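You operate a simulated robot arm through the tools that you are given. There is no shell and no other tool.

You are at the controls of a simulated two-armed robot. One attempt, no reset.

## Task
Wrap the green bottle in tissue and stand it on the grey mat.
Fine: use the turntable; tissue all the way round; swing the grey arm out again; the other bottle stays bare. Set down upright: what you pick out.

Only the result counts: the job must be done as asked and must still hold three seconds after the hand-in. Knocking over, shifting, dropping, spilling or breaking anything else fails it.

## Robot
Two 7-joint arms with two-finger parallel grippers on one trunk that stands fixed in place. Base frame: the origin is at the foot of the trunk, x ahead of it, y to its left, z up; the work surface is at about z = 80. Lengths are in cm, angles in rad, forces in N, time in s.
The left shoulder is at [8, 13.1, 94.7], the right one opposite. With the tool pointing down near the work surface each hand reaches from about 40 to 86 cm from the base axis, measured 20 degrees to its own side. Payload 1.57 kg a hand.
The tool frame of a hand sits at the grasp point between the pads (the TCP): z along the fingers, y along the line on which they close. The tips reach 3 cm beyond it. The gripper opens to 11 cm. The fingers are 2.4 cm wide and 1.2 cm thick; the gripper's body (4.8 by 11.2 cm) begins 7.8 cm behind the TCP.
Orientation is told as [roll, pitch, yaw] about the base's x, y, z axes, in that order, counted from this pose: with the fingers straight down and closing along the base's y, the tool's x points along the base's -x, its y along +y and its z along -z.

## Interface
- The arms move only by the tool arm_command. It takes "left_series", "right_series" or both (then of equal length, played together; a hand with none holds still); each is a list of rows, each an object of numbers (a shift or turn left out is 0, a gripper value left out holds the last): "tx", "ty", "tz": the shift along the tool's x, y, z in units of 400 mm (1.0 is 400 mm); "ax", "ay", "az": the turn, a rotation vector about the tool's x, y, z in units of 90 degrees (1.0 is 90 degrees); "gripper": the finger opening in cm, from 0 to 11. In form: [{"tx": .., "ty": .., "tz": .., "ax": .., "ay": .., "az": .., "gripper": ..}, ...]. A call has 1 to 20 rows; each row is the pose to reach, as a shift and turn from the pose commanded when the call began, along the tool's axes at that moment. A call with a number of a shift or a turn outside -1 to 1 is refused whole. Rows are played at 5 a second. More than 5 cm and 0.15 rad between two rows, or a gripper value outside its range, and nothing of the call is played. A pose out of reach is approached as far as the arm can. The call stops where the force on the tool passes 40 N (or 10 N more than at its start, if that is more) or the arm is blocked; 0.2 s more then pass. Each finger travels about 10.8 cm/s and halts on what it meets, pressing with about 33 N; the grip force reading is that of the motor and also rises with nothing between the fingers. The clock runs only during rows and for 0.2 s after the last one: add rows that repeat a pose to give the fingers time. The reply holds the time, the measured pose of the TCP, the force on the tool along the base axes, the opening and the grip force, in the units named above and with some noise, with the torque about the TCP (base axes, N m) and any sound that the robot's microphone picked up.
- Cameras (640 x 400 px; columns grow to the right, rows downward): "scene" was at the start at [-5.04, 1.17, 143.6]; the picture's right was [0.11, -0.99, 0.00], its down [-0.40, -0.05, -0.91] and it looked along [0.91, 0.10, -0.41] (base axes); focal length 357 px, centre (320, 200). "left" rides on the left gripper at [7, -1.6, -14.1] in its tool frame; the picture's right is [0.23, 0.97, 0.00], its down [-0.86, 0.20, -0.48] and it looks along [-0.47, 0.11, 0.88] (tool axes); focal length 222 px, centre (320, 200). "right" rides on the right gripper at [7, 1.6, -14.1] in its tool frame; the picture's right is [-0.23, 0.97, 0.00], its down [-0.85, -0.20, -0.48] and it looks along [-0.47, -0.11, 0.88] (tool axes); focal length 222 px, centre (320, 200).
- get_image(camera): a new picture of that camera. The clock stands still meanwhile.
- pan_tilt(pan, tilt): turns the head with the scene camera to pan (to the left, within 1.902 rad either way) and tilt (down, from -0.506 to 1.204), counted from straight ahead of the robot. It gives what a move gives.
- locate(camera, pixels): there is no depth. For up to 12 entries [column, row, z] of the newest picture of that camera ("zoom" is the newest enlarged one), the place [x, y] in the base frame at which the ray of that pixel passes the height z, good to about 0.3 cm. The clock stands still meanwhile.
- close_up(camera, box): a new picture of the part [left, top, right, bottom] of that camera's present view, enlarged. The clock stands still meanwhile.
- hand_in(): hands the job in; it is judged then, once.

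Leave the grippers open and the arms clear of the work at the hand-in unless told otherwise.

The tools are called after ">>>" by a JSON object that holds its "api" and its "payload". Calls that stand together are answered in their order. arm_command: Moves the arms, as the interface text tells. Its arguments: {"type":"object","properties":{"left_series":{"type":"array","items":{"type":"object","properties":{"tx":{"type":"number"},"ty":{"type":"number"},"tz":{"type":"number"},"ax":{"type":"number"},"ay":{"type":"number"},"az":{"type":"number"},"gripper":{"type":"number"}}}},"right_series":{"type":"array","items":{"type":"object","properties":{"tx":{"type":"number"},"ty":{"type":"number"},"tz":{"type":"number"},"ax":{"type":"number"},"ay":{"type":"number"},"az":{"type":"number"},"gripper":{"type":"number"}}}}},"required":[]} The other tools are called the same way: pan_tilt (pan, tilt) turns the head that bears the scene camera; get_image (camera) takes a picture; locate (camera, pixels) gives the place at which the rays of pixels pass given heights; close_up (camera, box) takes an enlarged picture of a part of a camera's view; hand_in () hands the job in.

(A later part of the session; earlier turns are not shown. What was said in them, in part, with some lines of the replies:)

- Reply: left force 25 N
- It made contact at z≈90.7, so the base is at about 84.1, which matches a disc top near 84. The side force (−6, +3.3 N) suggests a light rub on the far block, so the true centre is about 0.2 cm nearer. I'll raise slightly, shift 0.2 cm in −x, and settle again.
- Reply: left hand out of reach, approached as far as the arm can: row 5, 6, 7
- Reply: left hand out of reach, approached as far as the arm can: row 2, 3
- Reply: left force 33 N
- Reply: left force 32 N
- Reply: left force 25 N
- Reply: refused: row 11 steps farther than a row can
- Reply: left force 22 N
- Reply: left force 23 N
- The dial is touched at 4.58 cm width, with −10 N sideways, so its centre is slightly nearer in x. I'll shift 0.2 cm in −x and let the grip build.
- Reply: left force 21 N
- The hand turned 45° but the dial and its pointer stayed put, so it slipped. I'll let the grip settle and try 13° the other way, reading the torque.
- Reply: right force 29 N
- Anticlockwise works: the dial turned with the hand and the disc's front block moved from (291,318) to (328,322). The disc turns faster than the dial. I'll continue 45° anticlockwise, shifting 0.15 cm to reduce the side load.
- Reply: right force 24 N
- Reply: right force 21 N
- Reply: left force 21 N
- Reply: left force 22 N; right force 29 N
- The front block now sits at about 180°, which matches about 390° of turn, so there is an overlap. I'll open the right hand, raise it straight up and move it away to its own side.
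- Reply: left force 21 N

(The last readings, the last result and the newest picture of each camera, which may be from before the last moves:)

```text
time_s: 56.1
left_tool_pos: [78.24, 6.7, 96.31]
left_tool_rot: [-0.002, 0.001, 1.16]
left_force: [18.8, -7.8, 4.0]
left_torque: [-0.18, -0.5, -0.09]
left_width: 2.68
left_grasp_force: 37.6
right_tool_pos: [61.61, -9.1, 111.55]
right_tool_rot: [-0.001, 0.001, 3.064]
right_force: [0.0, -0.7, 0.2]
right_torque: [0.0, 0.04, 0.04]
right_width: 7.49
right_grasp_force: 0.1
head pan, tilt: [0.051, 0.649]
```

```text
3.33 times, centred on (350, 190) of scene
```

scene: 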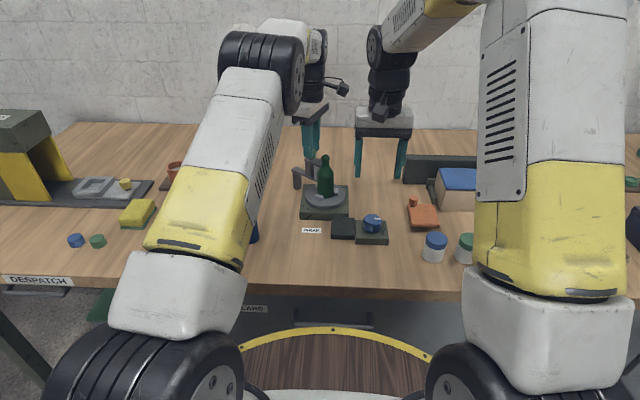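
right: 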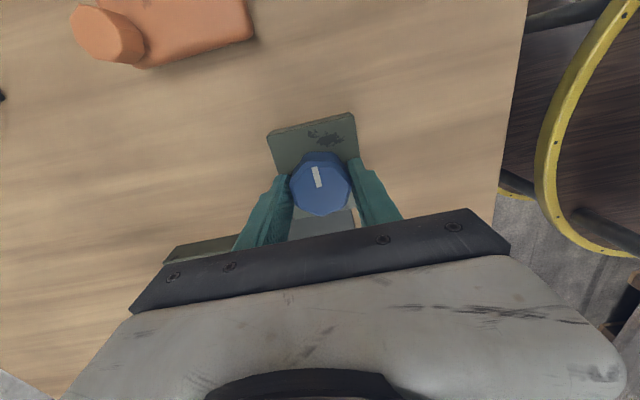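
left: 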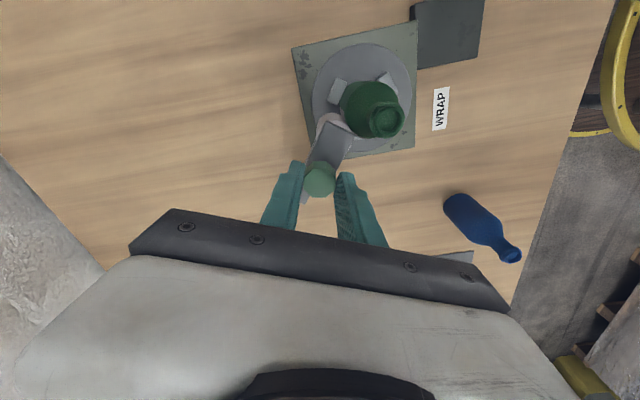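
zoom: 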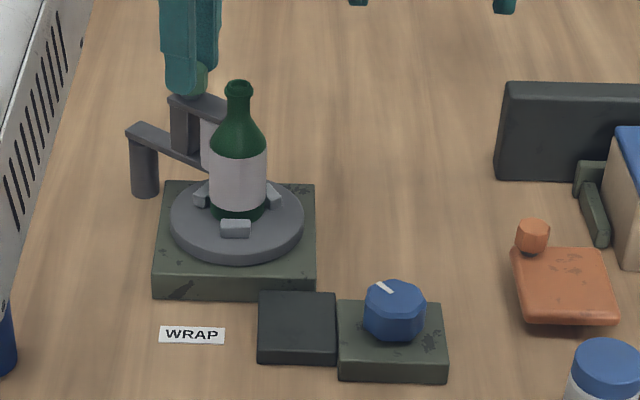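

The dial's pointer has moved about 130° and everything stands well. I'll take the right hand back to its own side while unwinding its wrist.

>>> {"api": "arm_command", "payload": {"right_series": [{"az": 0.0834, "ty": 0.03, "tx": -0.012}, {"az": 0.1667, "ty": 0.06, "tx": -0.024}, {"az": 0.25, "ty": 0.09, "tx": -0.036}, {"az": 0.3334, "ty": 0.12, "tx": -0.048}, {"az": 0.4167, "ty": 0.15, "tx": -0.06}, {"az": 0.5, "ty": 0.18, "tx": -0.072}, {"az": 0.5834, "ty": 0.21, "tx": -0.084}, {"az": 0.6667, "ty": 0.24, "tx": -0.1}, {"az": 0.75, "ty": 0.26, "tx": -0.115}, {"az": 0.8334, "ty": 0.28, "tx": -0.13}, {"az": 0.9167, "ty": 0.3, "tx": -0.15}, {"az": 1.0, "ty": 0.3, "tx": -0.15}, {"az": 1.0, "ty": 0.3, "tx": -0.15}]}}

>>> {"api": "arm_command", "payload": {"right_series": [{"az": 0.0834}, {"az": 0.1667}, {"az": 0.25}, {"az": 0.3334}, {"az": 0.4167}, {"az": 0.5}, {"az": 0.5834}, {"az": 0.6667}, {"az": 0.75}, {"az": 0.8334}, {"az": 0.9167}, {"az": 0.95}, {"az": 0.95}]}}

>>> {"api": "close_up", "payload": {"camera": "left", "box": [260, 40, 430, 210]}}

```text
time_s: 59.0
left_tool_pos: [78.22, 6.89, 96.35]
left_tool_rot: [-0.002, 0.001, 1.159]
left_force: [19.3, -6.9, 0.1]
left_torque: [-0.16, -0.5, -0.1]
left_width: 2.71
left_grasp_force: 37.6
right_tool_pos: [54.66, -20.65, 111.44]
right_tool_rot: [-0.003, -0.001, 1.49]
right_force: [-0.6, -0.1, -0.4]
right_torque: [-0.01, 0.03, 0.01]
right_width: 7.49
right_grasp_force: 0.1
head pan, tilt: [0.051, 0.649]
```

```text
time_s: 61.8
left_tool_pos: [78.23, 6.89, 96.33]
left_tool_rot: [-0.002, 0.0, 1.159]
left_force: [17.5, -7.3, 0.2]
left_torque: [-0.17, -0.49, -0.17]
left_width: 2.69
left_grasp_force: 37.5
right_tool_pos: [54.63, -20.66, 111.33]
right_tool_rot: [0.0, 0.0, 0.0]
right_force: [1.1, -0.6, 0.0]
right_torque: [-0.02, 0.02, 0.04]
right_width: 7.5
right_grasp_force: 0.0
head pan, tilt: [0.051, 0.649]
```

```text
2.35 times, centred on (345, 125) of left
```

zoom: 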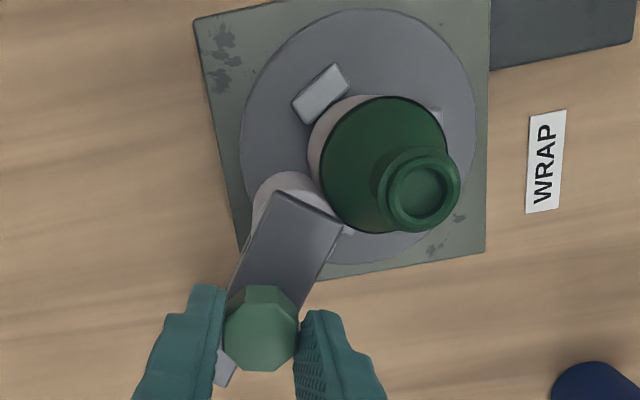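

The wrap looks complete from here. I'll now swing the grey arm back out along the same arc, from 35° to 10°, still holding the knob.

>>> {"api": "arm_command", "payload": {"left_series": [{"tx": 0.002, "ty": -0.0127, "az": -0.0556}, {"tx": 0.0029, "ty": -0.0255, "az": -0.111}, {"tx": 0.0026, "ty": -0.0384, "az": -0.1667}, {"tx": 0.0013, "ty": -0.0512, "az": -0.2222}, {"tx": -0.0012, "ty": -0.0638, "az": -0.2778}, {"tx": -0.0012, "ty": -0.0638, "az": -0.2778}]}}

>>> {"api": "close_up", "payload": {"camera": "left", "box": [260, 70, 460, 210]}}

>>> {"api": "close_up", "payload": {"camera": "scene", "box": [280, 110, 370, 215]}}

```text
time_s: 63.1
left_tool_pos: [80.49, 5.88, 96.29]
left_tool_rot: [0.0, 0.0, 1.597]
left_force: [-4.6, -2.6, 1.0]
left_torque: [-0.25, 0.11, 0.24]
left_width: 2.7
left_grasp_force: 37.8
right_tool_pos: [54.52, -20.62, 111.48]
right_tool_rot: [0.0, 0.0, -0.001]
right_force: [-0.4, 0.0, 1.0]
right_torque: [0.0, 0.01, -0.01]
right_width: 7.49
right_grasp_force: 0.1
head pan, tilt: [0.051, 0.649]
```

```text
2.86 times, centred on (360, 140) of left
```

zoom: 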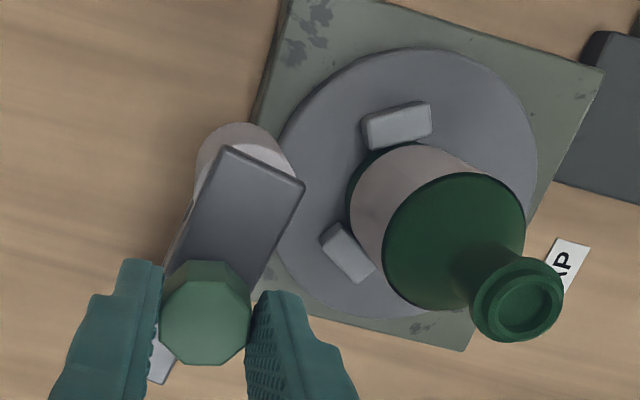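

```text
3.81 times, centred on (325, 162) of scene
```

zoom: 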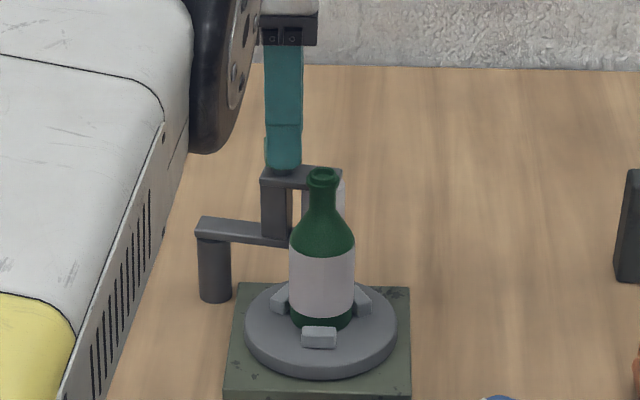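

The tissue runs all the way round. The arm is at about 10°; I'll try to carry it farther out to 0°, as far as the reach allows.

>>> {"api": "arm_command", "payload": {"left_series": [{"tx": 0.0017, "ty": -0.0127, "az": -0.0556}, {"tx": 0.0029, "ty": -0.0256, "az": -0.111}, {"tx": 0.0029, "ty": -0.0256, "az": -0.111}]}}

>>> {"api": "close_up", "payload": {"camera": "left", "box": [260, 70, 460, 210]}}

```text
time_s: 64.0
left_tool_pos: [81.1, 5.83, 96.36]
left_tool_rot: [-0.001, 0.001, 1.772]
left_force: [8.2, -0.3, 1.5]
left_torque: [-0.07, -0.31, -0.4]
left_width: 2.68
left_grasp_force: 37.5
left hand out of reach, approached as far as the arm can: row 2, 3
right_tool_pos: [54.69, -20.59, 111.44]
right_tool_rot: [-0.001, 0.0, 0.0]
right_force: [-0.2, 0.0, -0.3]
right_torque: [-0.02, -0.01, 0.01]
right_width: 7.49
right_grasp_force: 0.0
head pan, tilt: [0.051, 0.649]
```

```text
2.86 times, centred on (360, 140) of left
```

zoom: 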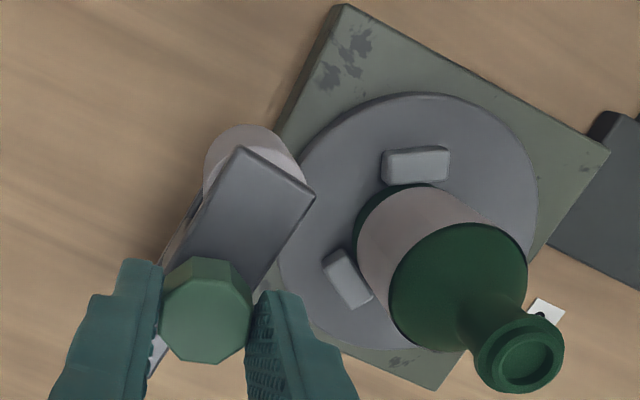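

Reach ends at x≈81.1. For the last bit I'll let go of the knob, rise, then push it outward from the near side with closed fingers. First I open and lift.

>>> {"api": "arm_command", "payload": {"left_series": [{"gripper": 3.2}, {"gripper": 4.2}, {"gripper": 5.2}, {"gripper": 5.2}, {"tz": -0.05}, {"tz": -0.125}, {"tz": -0.15}, {"tz": -0.15}]}}

>>> {"api": "close_up", "payload": {"camera": "left", "box": [220, 70, 460, 220]}}

```text
time_s: 65.8
left_tool_pos: [79.71, 6.06, 102.07]
left_tool_rot: [-0.001, -0.001, 1.769]
left_force: [-0.9, -0.5, -0.4]
left_torque: [0.01, -0.03, 0.01]
left_width: 5.2
left_grasp_force: 0.0
left hand out of reach, approached as far as the arm can: row 6, 7, 8
right_tool_pos: [54.62, -20.7, 111.37]
right_tool_rot: [-0.001, 0.001, -0.001]
right_force: [-0.1, -0.5, 0.5]
right_torque: [0.0, -0.05, -0.01]
right_width: 7.5
right_grasp_force: 0.2
head pan, tilt: [0.051, 0.649]
```

```text
2.67 times, centred on (340, 145) of left
```

zoom: 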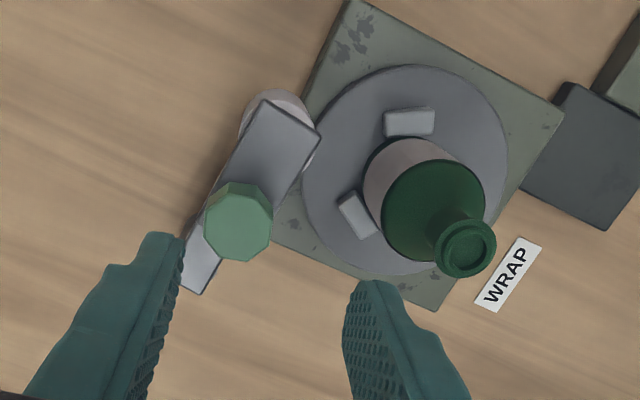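

>>> {"api": "locate", "payload": {"camera": "zoom", "pixels": [[238, 215, 95], [204, 222, 95], [272, 212, 95], [290, 115, 93], [196, 285, 87], [280, 95, 90]]}}

```text
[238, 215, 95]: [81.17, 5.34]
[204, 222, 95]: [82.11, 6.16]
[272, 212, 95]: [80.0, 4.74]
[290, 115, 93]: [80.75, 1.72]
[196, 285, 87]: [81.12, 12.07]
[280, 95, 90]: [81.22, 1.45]
```

The knob is at about (81.1, 5.5), near edge x≈79.75. I'll close the fingers, turn to 90°, and move to x≈77.8, still above the knob.

>>> {"api": "arm_command", "payload": {"left_series": [{"gripper": 3, "tx": 0.0008, "ty": 0.0244, "az": 0.064}, {"gripper": 1, "tx": 0.0016, "ty": 0.0488, "az": 0.128}, {"gripper": 0, "tx": 0.0016, "ty": 0.0488, "az": 0.128}, {"tx": 0.0016, "ty": 0.0488, "az": 0.128}]}}

>>> {"api": "get_image", "payload": {"camera": "left"}}

```text
time_s: 66.8
left_tool_pos: [79.38, 5.12, 102.38]
left_tool_rot: [0.002, -0.001, 1.568]
left_force: [-0.7, -0.2, 0.5]
left_torque: [0.01, -0.05, 0.02]
left_width: 0.0
left_grasp_force: 21.3
left hand out of reach, approached as far as the arm can: row 1, 2, 3, 4
right_tool_pos: [54.66, -20.65, 111.45]
right_tool_rot: [0.001, 0.0, -0.001]
right_force: [0.0, -0.1, -0.8]
right_torque: [0.0, -0.03, 0.02]
right_width: 7.52
right_grasp_force: 0.0
head pan, tilt: [0.051, 0.649]
```

```text
taken
```

left: 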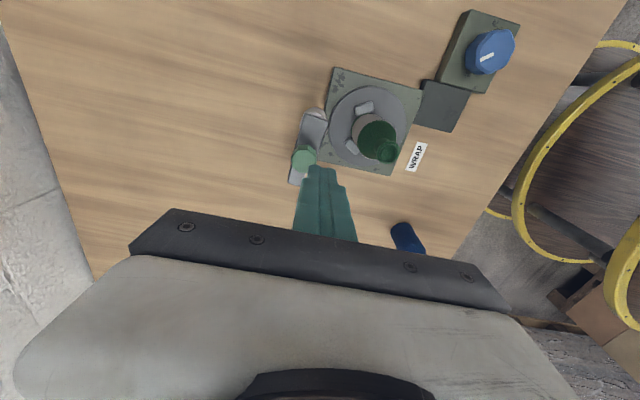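

The hand is at (79.4, 5.1, 102.4), because the commanded pose was still partly out of reach. I'll bring it back 1.6 cm in x and check.

>>> {"api": "arm_command", "payload": {"left_series": [{"ty": 0.02, "tx": -0.006}, {"ty": 0.04, "tx": -0.012}, {"ty": 0.04, "tx": -0.012}]}}

```text
time_s: 67.5
left_tool_pos: [79.3, 5.29, 102.56]
left_tool_rot: [0.001, 0.0, 1.569]
left_force: [0.5, 0.1, -0.7]
left_torque: [-0.01, -0.01, 0.0]
left_width: 0.0
left_grasp_force: 21.3
left hand out of reach, approached as far as the arm can: row 1, 2, 3
right_tool_pos: [54.54, -20.54, 111.5]
right_tool_rot: [0.0, 0.0, 0.001]
right_force: [-0.4, 0.1, -0.3]
right_torque: [0.0, 0.01, -0.04]
right_width: 7.49
right_grasp_force: 0.0
head pan, tilt: [0.051, 0.649]
```

Still reported out of reach, so the commanded point is farther out. I'll step back 2 cm more.

>>> {"api": "arm_command", "payload": {"left_series": [{"ty": 0.025}, {"ty": 0.05}, {"ty": 0.05}]}}

```text
time_s: 68.3
left_tool_pos: [79.29, 5.13, 103.17]
left_tool_rot: [0.002, 0.001, 1.568]
left_force: [-0.1, 0.0, -0.4]
left_torque: [0.0, -0.01, -0.01]
left_width: 0.01
left_grasp_force: 21.1
left hand out of reach, approached as far as the arm can: row 1, 2, 3
right_tool_pos: [54.63, -20.65, 111.46]
right_tool_rot: [-0.001, -0.001, 0.0]
right_force: [-0.1, 0.2, -0.1]
right_torque: [-0.02, 0.01, -0.01]
right_width: 7.5
right_grasp_force: 0.1
head pan, tilt: [0.051, 0.649]
```

The hand isn't following, though the target should be easy; the elbow is probably fully stretched. I'll ask for a larger step back with a slight descent.

>>> {"api": "arm_command", "payload": {"left_series": [{"ty": 0.05}, {"ty": 0.1}, {"ty": 0.1}, {"ty": 0.1}]}}

>>> {"api": "get_image", "payload": {"camera": "scene"}}

```text
time_s: 69.3
left_tool_pos: [79.14, 4.97, 103.53]
left_tool_rot: [0.002, 0.0, 1.569]
left_force: [1.0, -0.2, -0.4]
left_torque: [-0.03, 0.02, 0.04]
left_width: 0.02
left_grasp_force: 21.5
left hand out of reach, approached as far as the arm can: row 1, 2, 3, 4
right_tool_pos: [54.61, -20.72, 111.37]
right_tool_rot: [0.002, -0.001, 0.0]
right_force: [0.6, -0.9, -0.4]
right_torque: [0.03, 0.05, -0.03]
right_width: 7.49
right_grasp_force: 0.0
head pan, tilt: [0.051, 0.649]
```

```text
taken
```

scene: 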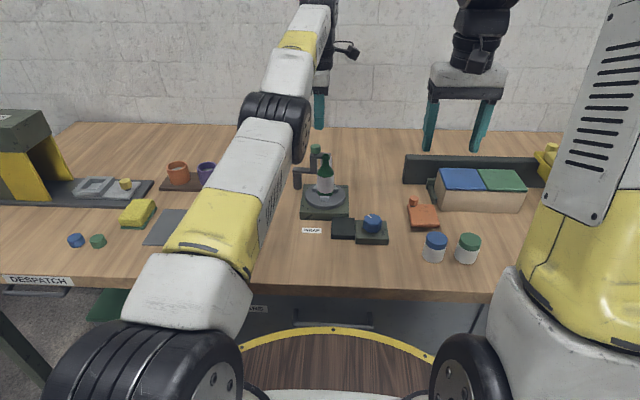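

The left arm is fully straight, so straight-back motion stalls. Going down bent the elbow before, so I'll go down 2 cm (tips still 3 cm above the knob) while moving back.

>>> {"api": "arm_command", "payload": {"left_series": [{"tz": 0.025}, {"tz": 0.05}, {"tz": 0.05, "ty": 0.02}, {"tz": 0.05, "ty": 0.04}, {"tz": 0.05, "ty": 0.04}]}}

```text
time_s: 70.5
left_tool_pos: [79.36, 4.53, 101.98]
left_tool_rot: [0.001, 0.0, 1.569]
left_force: [-0.8, 0.4, -0.6]
left_torque: [-0.02, 0.0, 0.02]
left_width: 0.0
left_grasp_force: 21.1
left hand out of reach, approached as far as the arm can: row 2, 3, 4, 5
right_tool_pos: [54.5, -20.82, 111.47]
right_tool_rot: [-0.002, 0.0, 0.0]
right_force: [-0.6, -0.5, 0.2]
right_torque: [0.01, 0.02, -0.01]
right_width: 7.48
right_grasp_force: 0.1
head pan, tilt: [0.051, 0.649]
```

Still stuck. I'll turn the hand back toward 45° yaw, where the arm moved freely before, while stepping back toward x≈75.

>>> {"api": "arm_command", "payload": {"left_series": [{"az": 0.08, "ty": 0.02}, {"az": 0.16, "ty": 0.04}, {"az": 0.24, "ty": 0.06}, {"az": 0.32, "ty": 0.08}, {"az": 0.4, "ty": 0.1}, {"az": 0.48, "ty": 0.12}, {"az": 0.48, "ty": 0.12}]}}

>>> {"api": "get_image", "payload": {"camera": "scene"}}

```text
time_s: 72.2
left_tool_pos: [79.07, 3.98, 103.05]
left_tool_rot: [0.001, -0.001, 0.812]
left_force: [1.1, 0.4, -0.3]
left_torque: [-0.01, -0.02, 0.0]
left_width: 0.02
left_grasp_force: 21.1
left hand out of reach, approached as far as the arm can: row 1, 2, 3, 4, 5, 6, 7
right_tool_pos: [54.56, -20.6, 111.48]
right_tool_rot: [0.001, 0.001, -0.001]
right_force: [-0.1, 0.1, -0.3]
right_torque: [0.0, -0.03, 0.02]
right_width: 7.5
right_grasp_force: 0.1
head pan, tilt: [0.051, 0.649]
```

```text
taken
```

scene: 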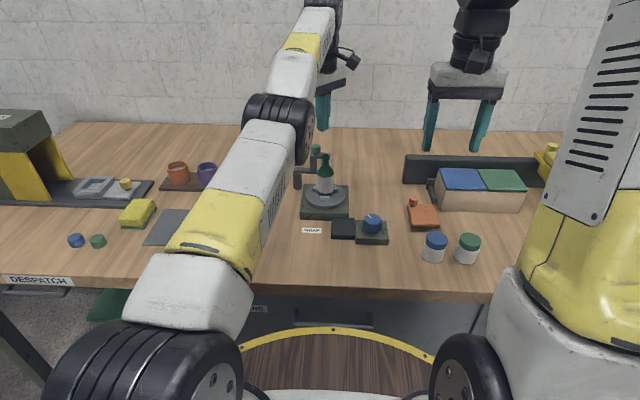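

The hand is still sliding along its reach limit. I'll try a small pure descent of 1 cm, which earlier took the arm out of the stall, and see whether the out-of-reach note goes.

>>> {"api": "arm_command", "payload": {"left_series": [{"tz": 0.0125}, {"tz": 0.025}, {"tz": 0.025}]}}

```text
time_s: 73.0
left_tool_pos: [79.15, 3.97, 101.97]
left_tool_rot: [0.003, 0.0, 0.814]
left_force: [0.3, -1.2, -0.5]
left_torque: [0.01, -0.05, 0.03]
left_width: 0.01
left_grasp_force: 21.4
right_tool_pos: [54.56, -20.64, 111.41]
right_tool_rot: [0.0, 0.0, 0.0]
right_force: [-0.3, 0.4, -0.2]
right_torque: [-0.02, -0.02, 0.02]
right_width: 7.5
right_grasp_force: 0.1
head pan, tilt: [0.051, 0.649]
```

The note is gone, so the arm is inside its reach again. Now I'll step back 1.5 cm in x with a slight descent.

>>> {"api": "arm_command", "payload": {"left_series": [{"tx": 0.0065, "ty": 0.0068, "tz": 0.005}, {"tx": 0.013, "ty": 0.0136, "tz": 0.01}, {"tx": 0.0195, "ty": 0.02, "tz": 0.01}, {"tx": 0.0258, "ty": 0.0272, "tz": 0.01}, {"tx": 0.0258, "ty": 0.0272, "tz": 0.01}]}}

```text
time_s: 74.2
left_tool_pos: [79.23, 3.54, 102.1]
left_tool_rot: [0.004, 0.003, 0.814]
left_force: [0.6, 0.9, -0.2]
left_torque: [0.0, -0.01, 0.01]
left_width: 0.0
left_grasp_force: 20.9
left hand out of reach, approached as far as the arm can: row 1, 2, 3, 4, 5
right_tool_pos: [54.46, -20.52, 111.43]
right_tool_rot: [-0.001, -0.001, 0.0]
right_force: [0.1, -0.4, 0.0]
right_torque: [0.02, 0.0, -0.04]
right_width: 7.5
right_grasp_force: 0.0
head pan, tilt: [0.051, 0.649]
```

Stepping back stalls but pure descent works. I'll descend 3 cm more (tips at about 96, just above the knob's top of 95) to bend the elbow further.

>>> {"api": "arm_command", "payload": {"left_series": [{"tz": 0.02}, {"tz": 0.04}, {"tz": 0.06}, {"tz": 0.075}, {"tz": 0.075}]}}

>>> {"api": "get_image", "payload": {"camera": "left"}}

```text
time_s: 75.3
left_tool_pos: [79.73, 3.49, 99.26]
left_tool_rot: [0.002, 0.001, 0.815]
left_force: [-0.4, 0.0, -0.5]
left_torque: [0.02, 0.03, -0.01]
left_width: 0.02
left_grasp_force: 21.5
left hand out of reach, approached as far as the arm can: row 2, 3, 4, 5
right_tool_pos: [54.58, -20.8, 111.37]
right_tool_rot: [0.001, -0.001, -0.001]
right_force: [-0.1, -0.8, -0.4]
right_torque: [0.01, -0.04, -0.02]
right_width: 7.51
right_grasp_force: 0.0
head pan, tilt: [0.051, 0.649]
```

```text
taken
```

left: 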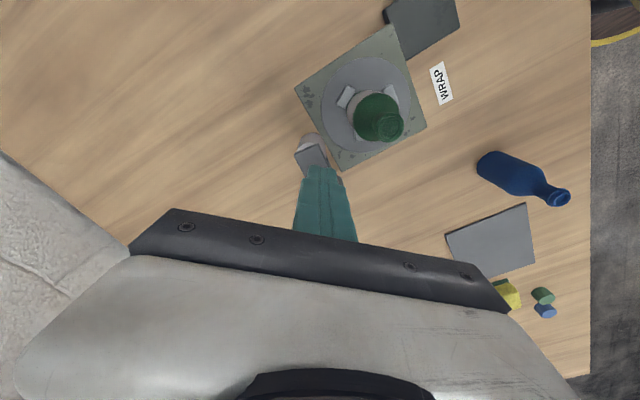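

The hand slides along its reach limit again, so I'll leave the area instead. I'll go up about 14 cm (clear of everything), then make a long move back and left toward (55, 19, 115), which should bend the elbow.

>>> {"api": "arm_command", "payload": {"left_series": [{"tz": -0.08}, {"tz": -0.17}, {"tz": -0.26}, {"tz": -0.35}, {"tz": -0.35, "tx": 0.015, "ty": 0.09}, {"tz": -0.35, "tx": 0.03, "ty": 0.18}, {"tz": -0.35, "tx": 0.045, "ty": 0.27}, {"tz": -0.35, "tx": 0.06, "ty": 0.36}, {"tz": -0.35, "tx": 0.075, "ty": 0.45}, {"tz": -0.35, "tx": 0.09, "ty": 0.54}, {"tz": -0.35, "tx": 0.105, "ty": 0.63}, {"tz": -0.35, "tx": 0.12, "ty": 0.71}, {"tz": -0.35, "tx": 0.12, "ty": 0.71}, {"tz": -0.35, "tx": 0.12, "ty": 0.71}]}}

>>> {"api": "get_image", "payload": {"camera": "scene"}}

```text
time_s: 78.3
left_tool_pos: [55.8, 19.45, 113.33]
left_tool_rot: [0.0, 0.0, 0.816]
left_force: [0.5, -0.2, 0.7]
left_torque: [0.0, -0.01, 0.01]
left_width: 0.0
left_grasp_force: 21.2
left hand out of reach, approached as far as the arm can: row 1, 2, 3, 4, 5
right_tool_pos: [54.47, -20.67, 111.35]
right_tool_rot: [0.001, 0.001, 0.0]
right_force: [0.0, 0.1, 0.6]
right_torque: [0.01, -0.01, -0.03]
right_width: 7.5
right_grasp_force: 0.1
head pan, tilt: [0.051, 0.649]
```

```text
taken
```

scene: 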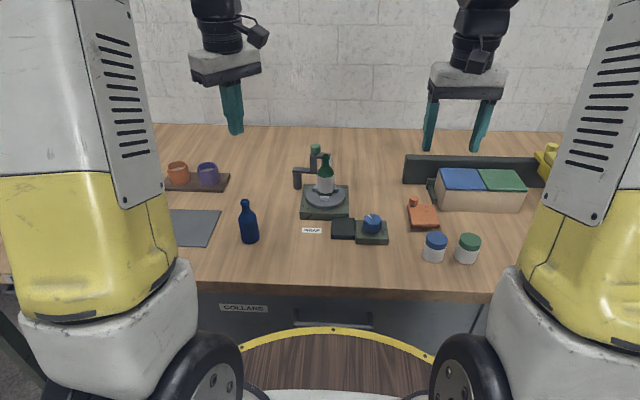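

The arm is free again. I'll check the grey arm's present position against where it was at the start.

>>> {"api": "close_up", "payload": {"camera": "scene", "box": [230, 130, 400, 250]}}

```text
3.33 times, centred on (315, 190) of scene
```

zoom: 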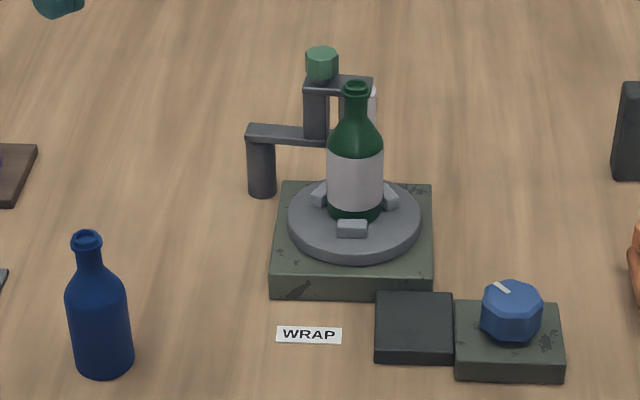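

The knob stands about 4 px lower than at the start, roughly 1.6 cm short of fully out. With closed fingers turned to 90°, I'll go to about (77.5, 5.7, 103) on the near side of the knob.

>>> {"api": "arm_command", "payload": {"left_series": [{"tx": -0.015, "ty": -0.079, "tz": 0.01, "az": -0.06}, {"tx": -0.03, "ty": -0.158, "tz": 0.04, "az": -0.12}, {"tx": -0.045, "ty": -0.237, "tz": 0.08, "az": -0.18}, {"tx": -0.06, "ty": -0.316, "tz": 0.12, "az": -0.24}, {"tx": -0.075, "ty": -0.395, "tz": 0.16, "az": -0.3}, {"tx": -0.09, "ty": -0.474, "tz": 0.2, "az": -0.36}, {"tx": -0.105, "ty": -0.553, "tz": 0.23, "az": -0.42}, {"tx": -0.121, "ty": -0.63, "tz": 0.2575, "az": -0.4806}, {"tx": -0.121, "ty": -0.63, "tz": 0.2575, "az": -0.4806}]}}

>>> {"api": "get_image", "payload": {"camera": "left"}}

```text
time_s: 80.3
left_tool_pos: [77.36, 5.76, 103.11]
left_tool_rot: [0.002, -0.001, 1.571]
left_force: [0.1, -0.6, -1.3]
left_torque: [0.02, 0.02, 0.01]
left_width: 0.0
left_grasp_force: 21.0
right_tool_pos: [54.49, -20.62, 111.47]
right_tool_rot: [0.001, 0.001, -0.001]
right_force: [0.9, 0.2, 0.6]
right_torque: [-0.02, 0.04, 0.01]
right_width: 7.51
right_grasp_force: 0.0
head pan, tilt: [0.051, 0.649]
```

```text
taken
```

left: 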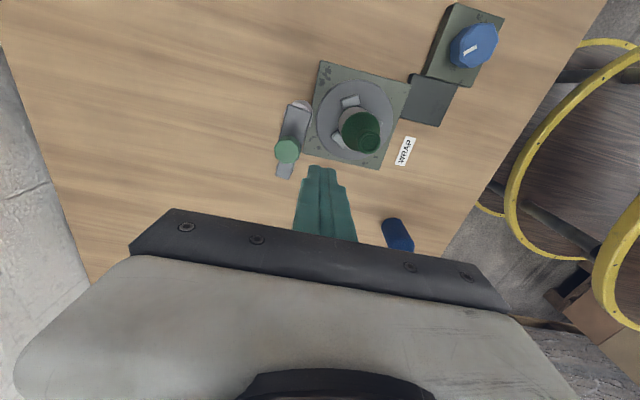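

The closed fingers are on the near side of the knob at (287,150), clear of it. I'll lower to z≈96.5.

>>> {"api": "arm_command", "payload": {"left_series": [{"tz": 0.06}, {"tz": 0.12}, {"tz": 0.165}, {"tz": 0.165}]}}

>>> {"api": "close_up", "payload": {"camera": "left", "box": [240, 90, 420, 215]}}

```text
time_s: 81.3
left_tool_pos: [77.5, 5.66, 96.46]
left_tool_rot: [-0.001, 0.001, 1.571]
left_force: [0.0, 0.5, 0.0]
left_torque: [0.02, 0.01, 0.0]
left_width: 0.0
left_grasp_force: 21.1
right_tool_pos: [54.5, -20.67, 111.45]
right_tool_rot: [0.0, -0.001, -0.001]
right_force: [0.0, 0.5, -1.0]
right_torque: [0.0, -0.02, 0.0]
right_width: 7.49
right_grasp_force: 0.0
head pan, tilt: [0.051, 0.649]
```

```text
3.20 times, centred on (330, 152) of left
```

zoom: 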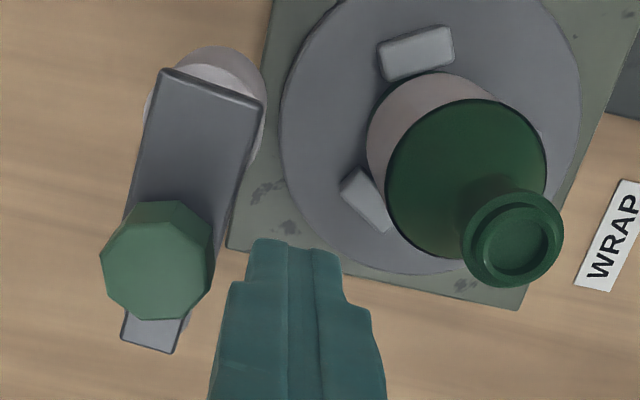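

The fingers are level with the knob at (157,260), about 1 cm from it. I'll push outward 2.5 cm in small steps to x≈80.

>>> {"api": "arm_command", "payload": {"left_series": [{"ty": -0.012}, {"ty": -0.024}, {"ty": -0.034}, {"ty": -0.044}, {"ty": -0.054}, {"ty": -0.0625}, {"ty": -0.0625}]}}

>>> {"api": "close_up", "payload": {"camera": "left", "box": [240, 90, 420, 215]}}

>>> {"api": "close_up", "payload": {"camera": "scene", "box": [230, 130, 400, 250]}}

```text
time_s: 83.0
left_tool_pos: [79.97, 5.84, 96.47]
left_tool_rot: [-0.001, 0.001, 1.57]
left_force: [-0.3, 0.2, 0.9]
left_torque: [0.0, -0.01, 0.03]
left_width: 0.0
left_grasp_force: 21.7
right_tool_pos: [54.53, -20.65, 111.46]
right_tool_rot: [0.0, 0.0, 0.001]
right_force: [-0.4, 0.7, 0.0]
right_torque: [-0.01, -0.02, -0.03]
right_width: 7.49
right_grasp_force: 0.1
head pan, tilt: [0.051, 0.649]
```

```text
3.20 times, centred on (330, 152) of left
```

zoom: 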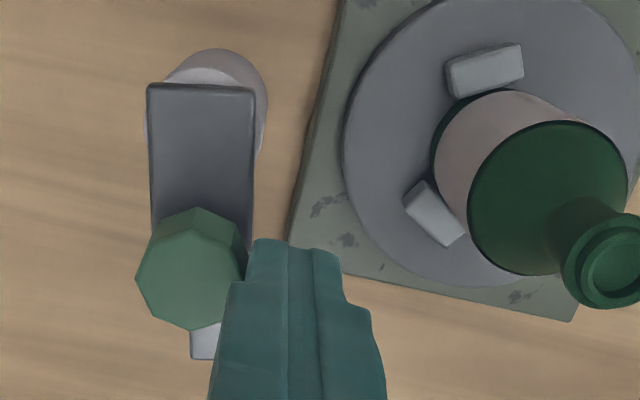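

```text
3.33 times, centred on (315, 190) of scene
```

zoom: 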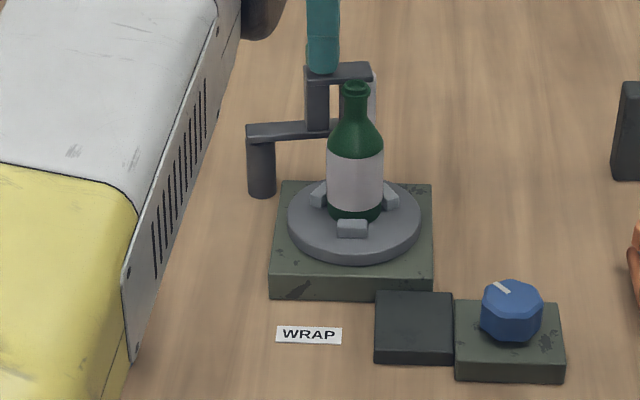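

The top plate and lower bar now match their starting place in the scene view, so the arm is fully out. I'll back off 2.5 cm, then rise.

>>> {"api": "arm_command", "payload": {"left_series": [{"ty": 0.015}, {"ty": 0.035}, {"ty": 0.06}, {"ty": 0.06, "tz": -0.06}, {"ty": 0.06, "tz": -0.14}, {"ty": 0.06, "tz": -0.22}, {"ty": 0.06, "tz": -0.22}]}}

>>> {"api": "close_up", "payload": {"camera": "left", "box": [220, 70, 440, 215]}}

>>> {"api": "close_up", "payload": {"camera": "scene", "box": [230, 130, 400, 250]}}

```text
time_s: 84.5
left_tool_pos: [77.66, 5.79, 105.25]
left_tool_rot: [-0.001, -0.001, 1.568]
left_force: [-0.3, -0.3, 0.6]
left_torque: [-0.01, 0.02, -0.01]
left_width: 0.0
left_grasp_force: 21.1
right_tool_pos: [54.5, -20.58, 111.43]
right_tool_rot: [-0.002, -0.002, -0.001]
right_force: [-0.2, -0.4, -0.1]
right_torque: [0.03, -0.01, -0.01]
right_width: 7.5
right_grasp_force: 0.0
head pan, tilt: [0.051, 0.649]
```

```text
2.76 times, centred on (330, 142) of left
```

zoom: 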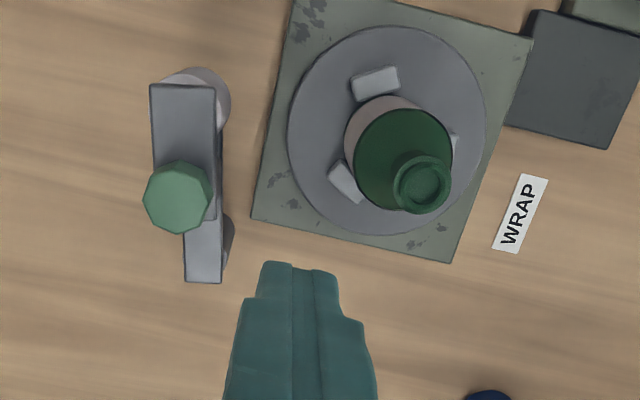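

```text
3.33 times, centred on (315, 190) of scene
```

zoom: 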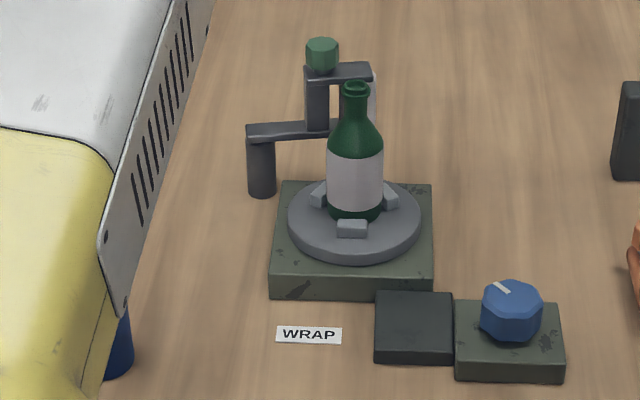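

The grey arm is out and matches its starting position, and the bottle is wrapped. I'll move over the bottle at (72.9, 2.95), turn back to 45°, and open to 8 cm.

>>> {"api": "arm_command", "payload": {"left_series": [{"az": 0.0834, "ty": 0.02, "tx": 0.012, "gripper": 4}, {"az": 0.1667, "ty": 0.04, "tx": 0.024, "gripper": 8}, {"az": 0.25, "ty": 0.06, "tx": 0.036}, {"az": 0.3334, "ty": 0.08, "tx": 0.048}, {"az": 0.4167, "ty": 0.1, "tx": 0.06}, {"az": 0.5, "ty": 0.119, "tx": 0.071}, {"az": 0.5, "ty": 0.119, "tx": 0.071}]}}

>>> {"api": "get_image", "payload": {"camera": "left"}}

>>> {"api": "close_up", "payload": {"camera": "left", "box": [270, 80, 390, 180]}}

```text
time_s: 86.2
left_tool_pos: [72.77, 2.96, 105.14]
left_tool_rot: [-0.001, 0.001, 0.782]
left_force: [0.0, -0.5, 0.8]
left_torque: [-0.02, 0.01, 0.02]
left_width: 7.99
left_grasp_force: 0.2
right_tool_pos: [54.55, -20.68, 111.37]
right_tool_rot: [0.002, 0.0, -0.001]
right_force: [0.9, 0.3, 0.0]
right_torque: [-0.01, -0.03, 0.02]
right_width: 7.51
right_grasp_force: 0.1
head pan, tilt: [0.051, 0.649]
```

```text
taken
```

left: 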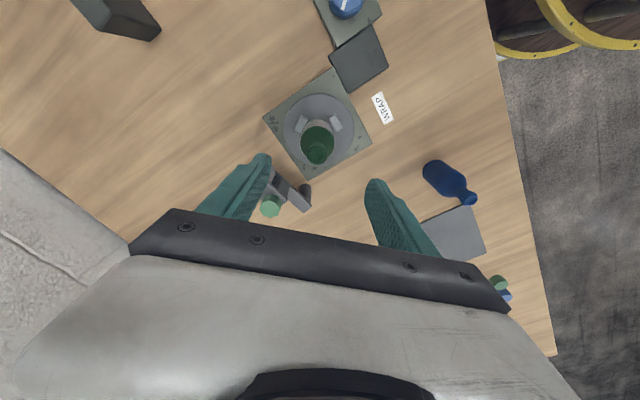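

```text
4.00 times, centred on (330, 130) of left
```

zoom: 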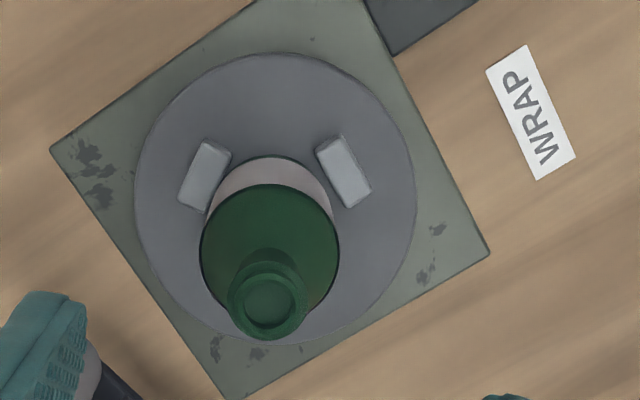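

>>> {"api": "locate", "payload": {"camera": "zoom", "pixels": [[269, 298, 96], [269, 255, 91.5]]}}

>>> {"api": "arm_command", "payload": {"left_series": [{"tz": 0.1}, {"tz": 0.2}, {"tz": 0.29}, {"tz": 0.355}, {"tz": 0.355}]}}

>>> {"api": "get_image", "payload": {"camera": "left"}}

```text
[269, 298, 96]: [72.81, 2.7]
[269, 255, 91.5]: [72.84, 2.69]
```

```text
time_s: 87.3
left_tool_pos: [72.81, 2.81, 91.11]
left_tool_rot: [-0.002, 0.0, 0.783]
left_force: [0.3, -0.1, -0.1]
left_torque: [-0.02, 0.03, 0.0]
left_width: 8.0
left_grasp_force: 0.1
right_tool_pos: [54.58, -20.53, 111.44]
right_tool_rot: [0.001, -0.002, 0.0]
right_force: [0.4, 0.4, -0.6]
right_torque: [0.03, 0.02, 0.0]
right_width: 7.5
right_grasp_force: 0.1
head pan, tilt: [0.051, 0.649]
```

```text
taken
```

left: 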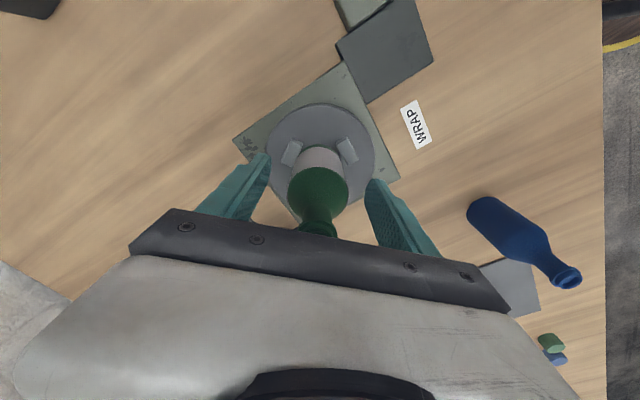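

The bottle is between the fingers. I'll lower 0.5 cm and close slowly on the wrapped body.

>>> {"api": "arm_command", "payload": {"left_series": [{"tz": 0.0125}, {"tz": 0.0125, "gripper": 6.5}, {"tz": 0.0125, "gripper": 5.5}, {"tz": 0.0125, "gripper": 4.9}, {"tz": 0.0125, "gripper": 4.4}, {"tz": 0.0125, "gripper": 3.8}, {"tz": 0.0125, "gripper": 3.6}, {"tz": 0.0125, "gripper": 3.6}]}}

```text
time_s: 89.2
left_tool_pos: [72.94, 2.69, 90.61]
left_tool_rot: [0.0, 0.0, 0.783]
left_force: [0.3, -0.7, 0.0]
left_torque: [-0.03, -0.02, 0.0]
left_width: 4.27
left_grasp_force: 32.7
right_tool_pos: [54.64, -20.73, 111.39]
right_tool_rot: [0.001, 0.001, 0.0]
right_force: [-0.4, 0.4, 0.3]
right_torque: [0.01, -0.01, 0.0]
right_width: 7.49
right_grasp_force: 0.2
head pan, tilt: [0.051, 0.649]
```

The wrapped bottle is held (4.27 cm, 33 N). I'll lift it straight up 11 cm out of the blocks.

>>> {"api": "arm_command", "payload": {"left_series": [{"tz": -0.02}, {"tz": -0.05}, {"tz": -0.1}, {"tz": -0.18}, {"tz": -0.275}, {"tz": -0.275}]}}

>>> {"api": "close_up", "payload": {"camera": "scene", "box": [260, 90, 400, 230]}}

```text
time_s: 90.5
left_tool_pos: [72.82, 3.03, 101.53]
left_tool_rot: [0.001, 0.0, 0.784]
left_force: [0.3, 0.4, -2.4]
left_torque: [0.01, -0.01, -0.02]
left_width: 4.28
left_grasp_force: 32.8
right_tool_pos: [54.57, -20.72, 111.28]
right_tool_rot: [0.003, 0.0, 0.001]
right_force: [0.1, -0.6, 0.8]
right_torque: [0.02, -0.02, -0.01]
right_width: 7.48
right_grasp_force: 0.0
head pan, tilt: [0.051, 0.649]
```

```text
2.86 times, centred on (330, 160) of scene
```

zoom: 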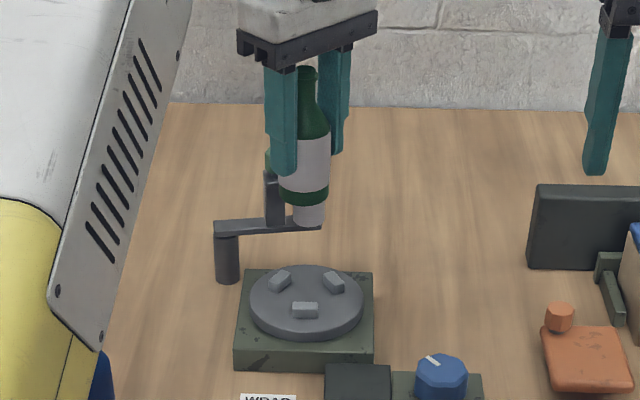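

The bottle is clear and upright, still wrapped, and the grey arm is still out. I'll carry it at this height to above the mat centre, about (62.4, 39.5).

>>> {"api": "arm_command", "payload": {"left_series": [{"tx": -0.04, "ty": 0.075}, {"tx": -0.086, "ty": 0.155}, {"tx": -0.132, "ty": 0.238}, {"tx": -0.178, "ty": 0.321}, {"tx": -0.224, "ty": 0.404}, {"tx": -0.27, "ty": 0.487}, {"tx": -0.316, "ty": 0.57}, {"tx": -0.362, "ty": 0.653}, {"tx": -0.408, "ty": 0.736}, {"tx": -0.44, "ty": 0.795}, {"tx": -0.459, "ty": 0.831}, {"tx": -0.459, "ty": 0.831}, {"tx": -0.459, "ty": 0.831}]}}

>>> {"api": "get_image", "payload": {"camera": "left"}}

>>> {"api": "get_image", "payload": {"camera": "scene"}}

```text
time_s: 93.3
left_tool_pos: [62.52, 39.39, 101.36]
left_tool_rot: [-0.001, -0.001, 0.783]
left_force: [0.2, -0.2, -1.8]
left_torque: [0.01, -0.02, 0.03]
left_width: 4.24
left_grasp_force: 32.9
right_tool_pos: [54.58, -20.67, 111.44]
right_tool_rot: [0.001, 0.0, 0.0]
right_force: [0.2, -0.2, -0.4]
right_torque: [-0.02, 0.03, 0.01]
right_width: 7.52
right_grasp_force: 0.0
head pan, tilt: [0.051, 0.649]
```

```text
taken
```

left: 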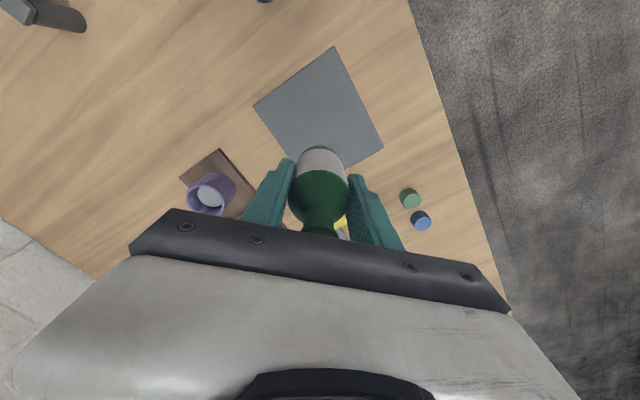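

```text
taken
```

scene: 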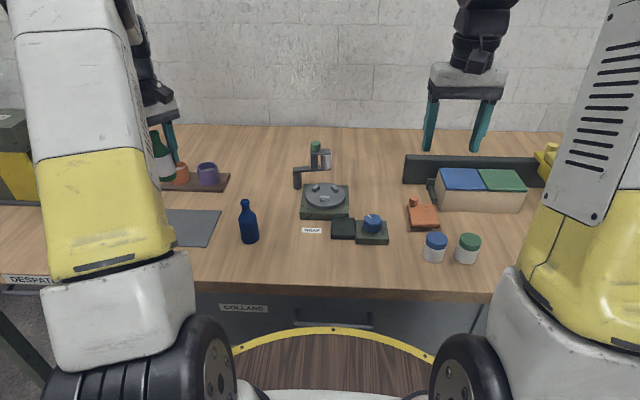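

The bottle is above the mat region. I'll locate the mat's corners at (333,46), (255,104) and (383,148) in the hand camera.

>>> {"api": "locate", "payload": {"camera": "left", "pixels": [[333, 46, 80.3], [255, 104, 80.3], [383, 148, 80.3], [343, 170, 80.3]]}}

>>> {"api": "close_up", "payload": {"camera": "left", "box": [240, 30, 440, 190]}}

```text
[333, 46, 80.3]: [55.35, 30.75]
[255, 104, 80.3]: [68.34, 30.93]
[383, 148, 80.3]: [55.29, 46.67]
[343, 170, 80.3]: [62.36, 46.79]
```

```text
2.50 times, centred on (340, 110) of left
```

zoom: 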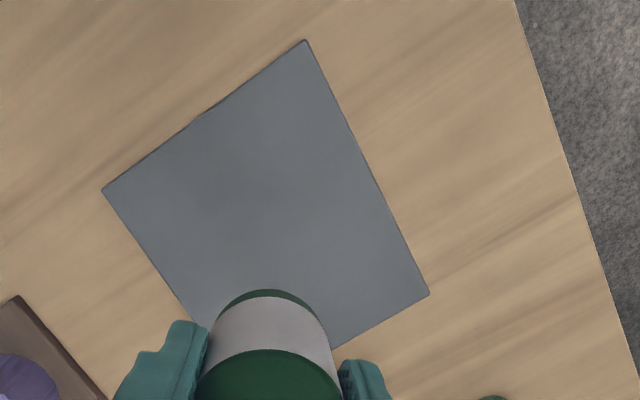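

The mat spans about x 55.3–69, y 30.8–46.8, and the bottle is near its centre. I'll lower to z≈88 first.

>>> {"api": "arm_command", "payload": {"left_series": [{"tz": 0.1}, {"tz": 0.2}, {"tz": 0.28}, {"tz": 0.32}, {"tz": 0.335}, {"tz": 0.335}]}}

>>> {"api": "arm_command", "payload": {"left_series": [{"tz": 0.008}, {"tz": 0.016}, {"tz": 0.016}]}}

```text
time_s: 94.8
left_tool_pos: [62.27, 39.47, 88.1]
left_tool_rot: [-0.001, -0.001, 0.784]
left_force: [1.1, 0.4, -0.9]
left_torque: [-0.03, 0.01, 0.01]
left_width: 4.28
left_grasp_force: 33.4
right_tool_pos: [54.63, -20.68, 111.53]
right_tool_rot: [0.001, 0.0, 0.001]
right_force: [-0.5, -0.4, -0.6]
right_torque: [0.06, 0.0, 0.02]
right_width: 7.51
right_grasp_force: 0.1
head pan, tilt: [0.051, 0.649]
```

```text
time_s: 95.5
left_tool_pos: [62.44, 39.51, 87.46]
left_tool_rot: [-0.001, 0.0, 0.783]
left_force: [-0.3, 0.1, -1.0]
left_torque: [0.01, 0.02, -0.03]
left_width: 4.28
left_grasp_force: 33.0
right_tool_pos: [54.63, -20.69, 111.34]
right_tool_rot: [0.002, -0.001, 0.001]
right_force: [-0.2, -0.1, -0.2]
right_torque: [-0.03, 0.04, 0.0]
right_width: 7.52
right_grasp_force: 0.1
head pan, tilt: [0.051, 0.649]
```

No contact yet at z=87.46. I'll lower in 0.2–0.3 cm steps.

>>> {"api": "arm_command", "payload": {"left_series": [{"tz": 0.005}, {"tz": 0.0075}, {"tz": 0.0075}]}}

>>> {"api": "arm_command", "payload": {"left_series": [{"tz": 0.004}, {"tz": 0.006}, {"tz": 0.006}]}}

```text
time_s: 96.3
left_tool_pos: [62.35, 39.37, 87.2]
left_tool_rot: [0.001, 0.002, 0.784]
left_force: [0.7, -0.4, -2.0]
left_torque: [0.02, -0.02, -0.02]
left_width: 4.28
left_grasp_force: 33.1
right_tool_pos: [54.65, -20.59, 111.46]
right_tool_rot: [0.0, 0.0, 0.001]
right_force: [1.2, 0.7, -0.5]
right_torque: [0.01, 0.02, 0.0]
right_width: 7.49
right_grasp_force: 0.1
head pan, tilt: [0.051, 0.649]
```

```text
time_s: 97.2
left_tool_pos: [62.32, 39.36, 86.87]
left_tool_rot: [0.0, 0.0, 0.783]
left_force: [0.0, -0.4, -1.8]
left_torque: [-0.02, 0.02, 0.0]
left_width: 4.27
left_grasp_force: 32.5
right_tool_pos: [54.59, -20.6, 111.25]
right_tool_rot: [0.0, -0.001, -0.002]
right_force: [0.4, 0.7, -0.1]
right_torque: [0.01, 0.04, -0.02]
right_width: 7.5
right_grasp_force: 0.0
head pan, tilt: [0.051, 0.649]
```

Still free at 86.87, so I'll take another small step.

>>> {"api": "arm_command", "payload": {"left_series": [{"tz": 0.003}, {"tz": 0.005}, {"tz": 0.005}]}}

```text
time_s: 98.0
left_tool_pos: [62.34, 39.48, 86.84]
left_tool_rot: [0.001, 0.001, 0.783]
left_force: [-3.1, -2.6, 9.1]
left_torque: [-0.1, 0.2, -0.03]
left_width: 4.26
left_grasp_force: 33.4
right_tool_pos: [54.49, -20.66, 111.48]
right_tool_rot: [0.0, 0.0, -0.002]
right_force: [-0.1, -0.6, 0.4]
right_torque: [-0.02, -0.03, 0.03]
right_width: 7.49
right_grasp_force: 0.1
head pan, tilt: [0.051, 0.649]
```

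Contact with the mat: 9 N upward at z≈86.8. I'll open the fingers slowly.

>>> {"api": "arm_command", "payload": {"left_series": [{"gripper": 4.3}, {"gripper": 4.6}, {"gripper": 5.2}, {"gripper": 6.2}, {"gripper": 7.5}, {"gripper": 7.5}]}}

>>> {"api": "get_image", "payload": {"camera": "left"}}

```text
time_s: 99.3
left_tool_pos: [62.34, 39.35, 86.73]
left_tool_rot: [0.0, 0.001, 0.782]
left_force: [-0.2, 0.2, -0.2]
left_torque: [0.01, -0.01, 0.02]
left_width: 7.53
left_grasp_force: 0.0
right_tool_pos: [54.69, -20.65, 111.37]
right_tool_rot: [0.0, 0.0, 0.001]
right_force: [0.4, 0.1, 0.2]
right_torque: [-0.01, 0.01, -0.01]
right_width: 7.49
right_grasp_force: 0.2
head pan, tilt: [0.051, 0.649]
```

```text
taken
```

left: 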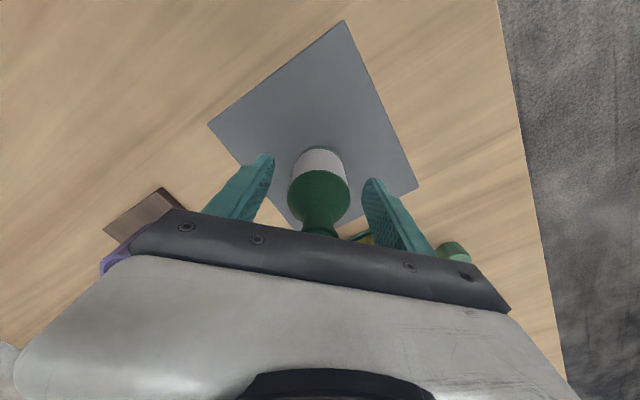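

The bottle stands free on the mat. I'll raise the hand straight up 18 cm and check.

>>> {"api": "arm_command", "payload": {"left_series": [{"tz": -0.04}, {"tz": -0.1}, {"tz": -0.18}, {"tz": -0.27}, {"tz": -0.36}, {"tz": -0.45}, {"tz": -0.54}, {"tz": -0.63}, {"tz": -0.7}, {"tz": -0.7}]}}

>>> {"api": "get_image", "payload": {"camera": "left"}}

>>> {"api": "get_image", "payload": {"camera": "scene"}}

```text
time_s: 101.5
left_tool_pos: [62.38, 39.49, 114.71]
left_tool_rot: [0.001, 0.001, 0.783]
left_force: [0.1, -0.4, 0.9]
left_torque: [0.01, 0.03, -0.02]
left_width: 7.49
left_grasp_force: 0.1
right_tool_pos: [54.59, -20.7, 111.5]
right_tool_rot: [0.0, 0.0, -0.001]
right_force: [-0.2, -0.6, 0.7]
right_torque: [0.0, 0.01, -0.02]
right_width: 7.5
right_grasp_force: 0.0
head pan, tilt: [0.051, 0.649]
```

```text
taken
```

left: 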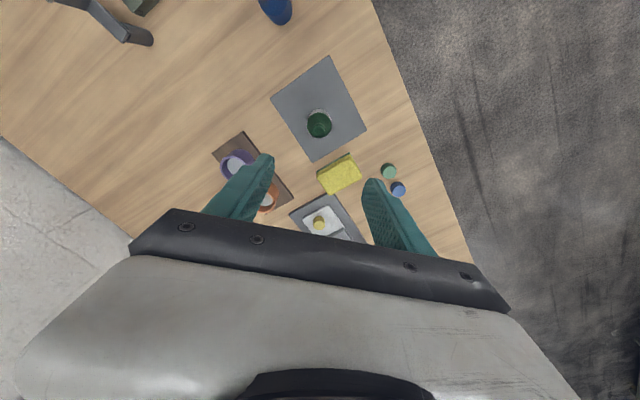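

```text
taken
```

scene: 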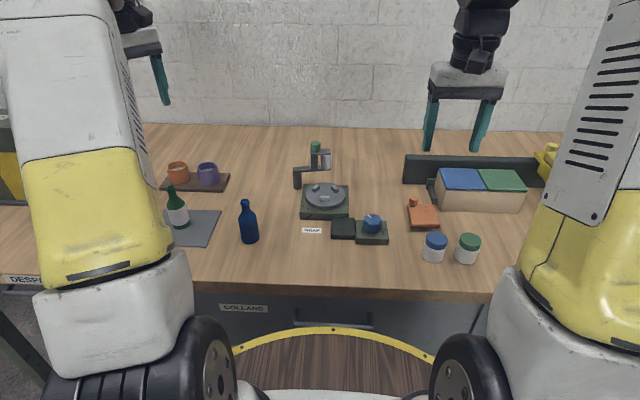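

The wrapped bottle stands on the mat, the blue bottle is bare and in place, and the grey arm is out. I'll draw the left hand back and open both grippers fully, then take final close-ups.

>>> {"api": "arm_command", "payload": {"left_series": [{"tx": 0.08, "ty": 0.02, "gripper": 11}, {"tx": 0.16, "ty": 0.04}, {"tx": 0.24, "ty": 0.06}, {"tx": 0.32, "ty": 0.08}, {"tx": 0.32, "ty": 0.08}], "right_series": [{"gripper": 11}, {"gripper": 11}, {"gripper": 11}, {"gripper": 11}, {"gripper": 11}]}}

>>> {"api": "close_up", "payload": {"camera": "left", "box": [200, 60, 480, 230]}}

>>> {"api": "close_up", "payload": {"camera": "scene", "box": [140, 130, 400, 260]}}

```text
time_s: 102.8
left_tool_pos: [51.09, 32.89, 114.8]
left_tool_rot: [0.001, -0.001, 0.783]
left_force: [-0.4, 0.5, -0.1]
left_torque: [-0.02, 0.01, -0.03]
left_width: 11.02
left_grasp_force: 0.1
right_tool_pos: [54.66, -20.73, 111.45]
right_tool_rot: [0.0, 0.0, -0.001]
right_force: [0.3, 1.0, -0.3]
right_torque: [0.0, 0.0, 0.02]
right_width: 11.01
right_grasp_force: 0.2
head pan, tilt: [0.051, 0.649]
```

```text
2.29 times, centred on (340, 145) of left
```

zoom: 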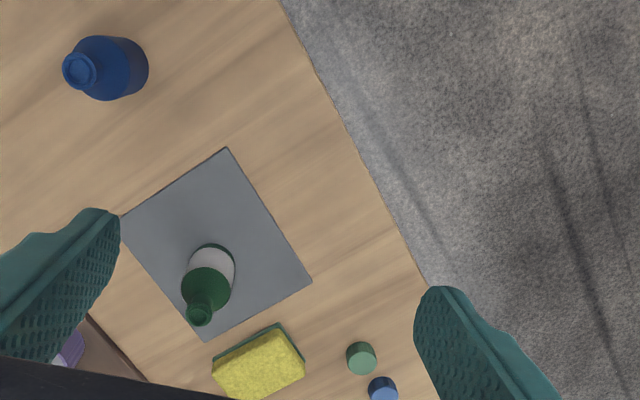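

```text
2.46 times, centred on (270, 195) of scene
```

zoom: 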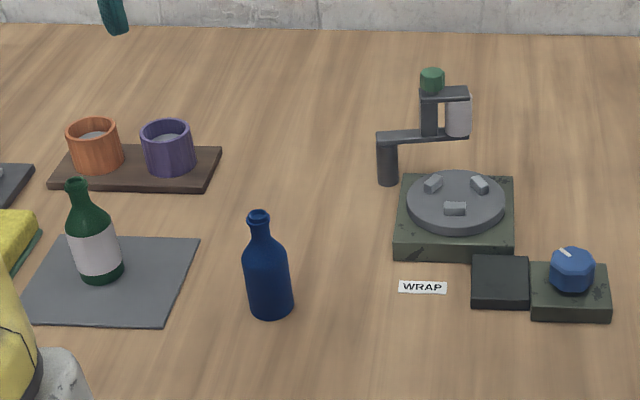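

The green bottle, wrapped, stands upright on the mat. The blue bottle is bare and unmoved, the grey arm is swung out, both grippers are open and both arms are clear. I'm handing in.

>>> {"api": "hand_in", "payload": {}}

```text
The job is handed in.
```

I wrapped the green bottle in tissue on the turntable and stood it upright on the grey mat, then handed the job in. The hand-in gave no verdict.

- **Wrap:** the turntable turned about 390°, so the tissue goes all the way round with a little overlap.
- **Grey arm:** it is swung out again and matches its starting position in the camera view. My left arm jammed at full stretch partway through this. I freed it and then pushed the grey arm out the rest of the way.
- **Other bottle:** the blue bottle was not touched and is still bare.
- **At hand-in:** both grippers were open and both arms were clear. The last pictures showed nothing knocked over or out of place.
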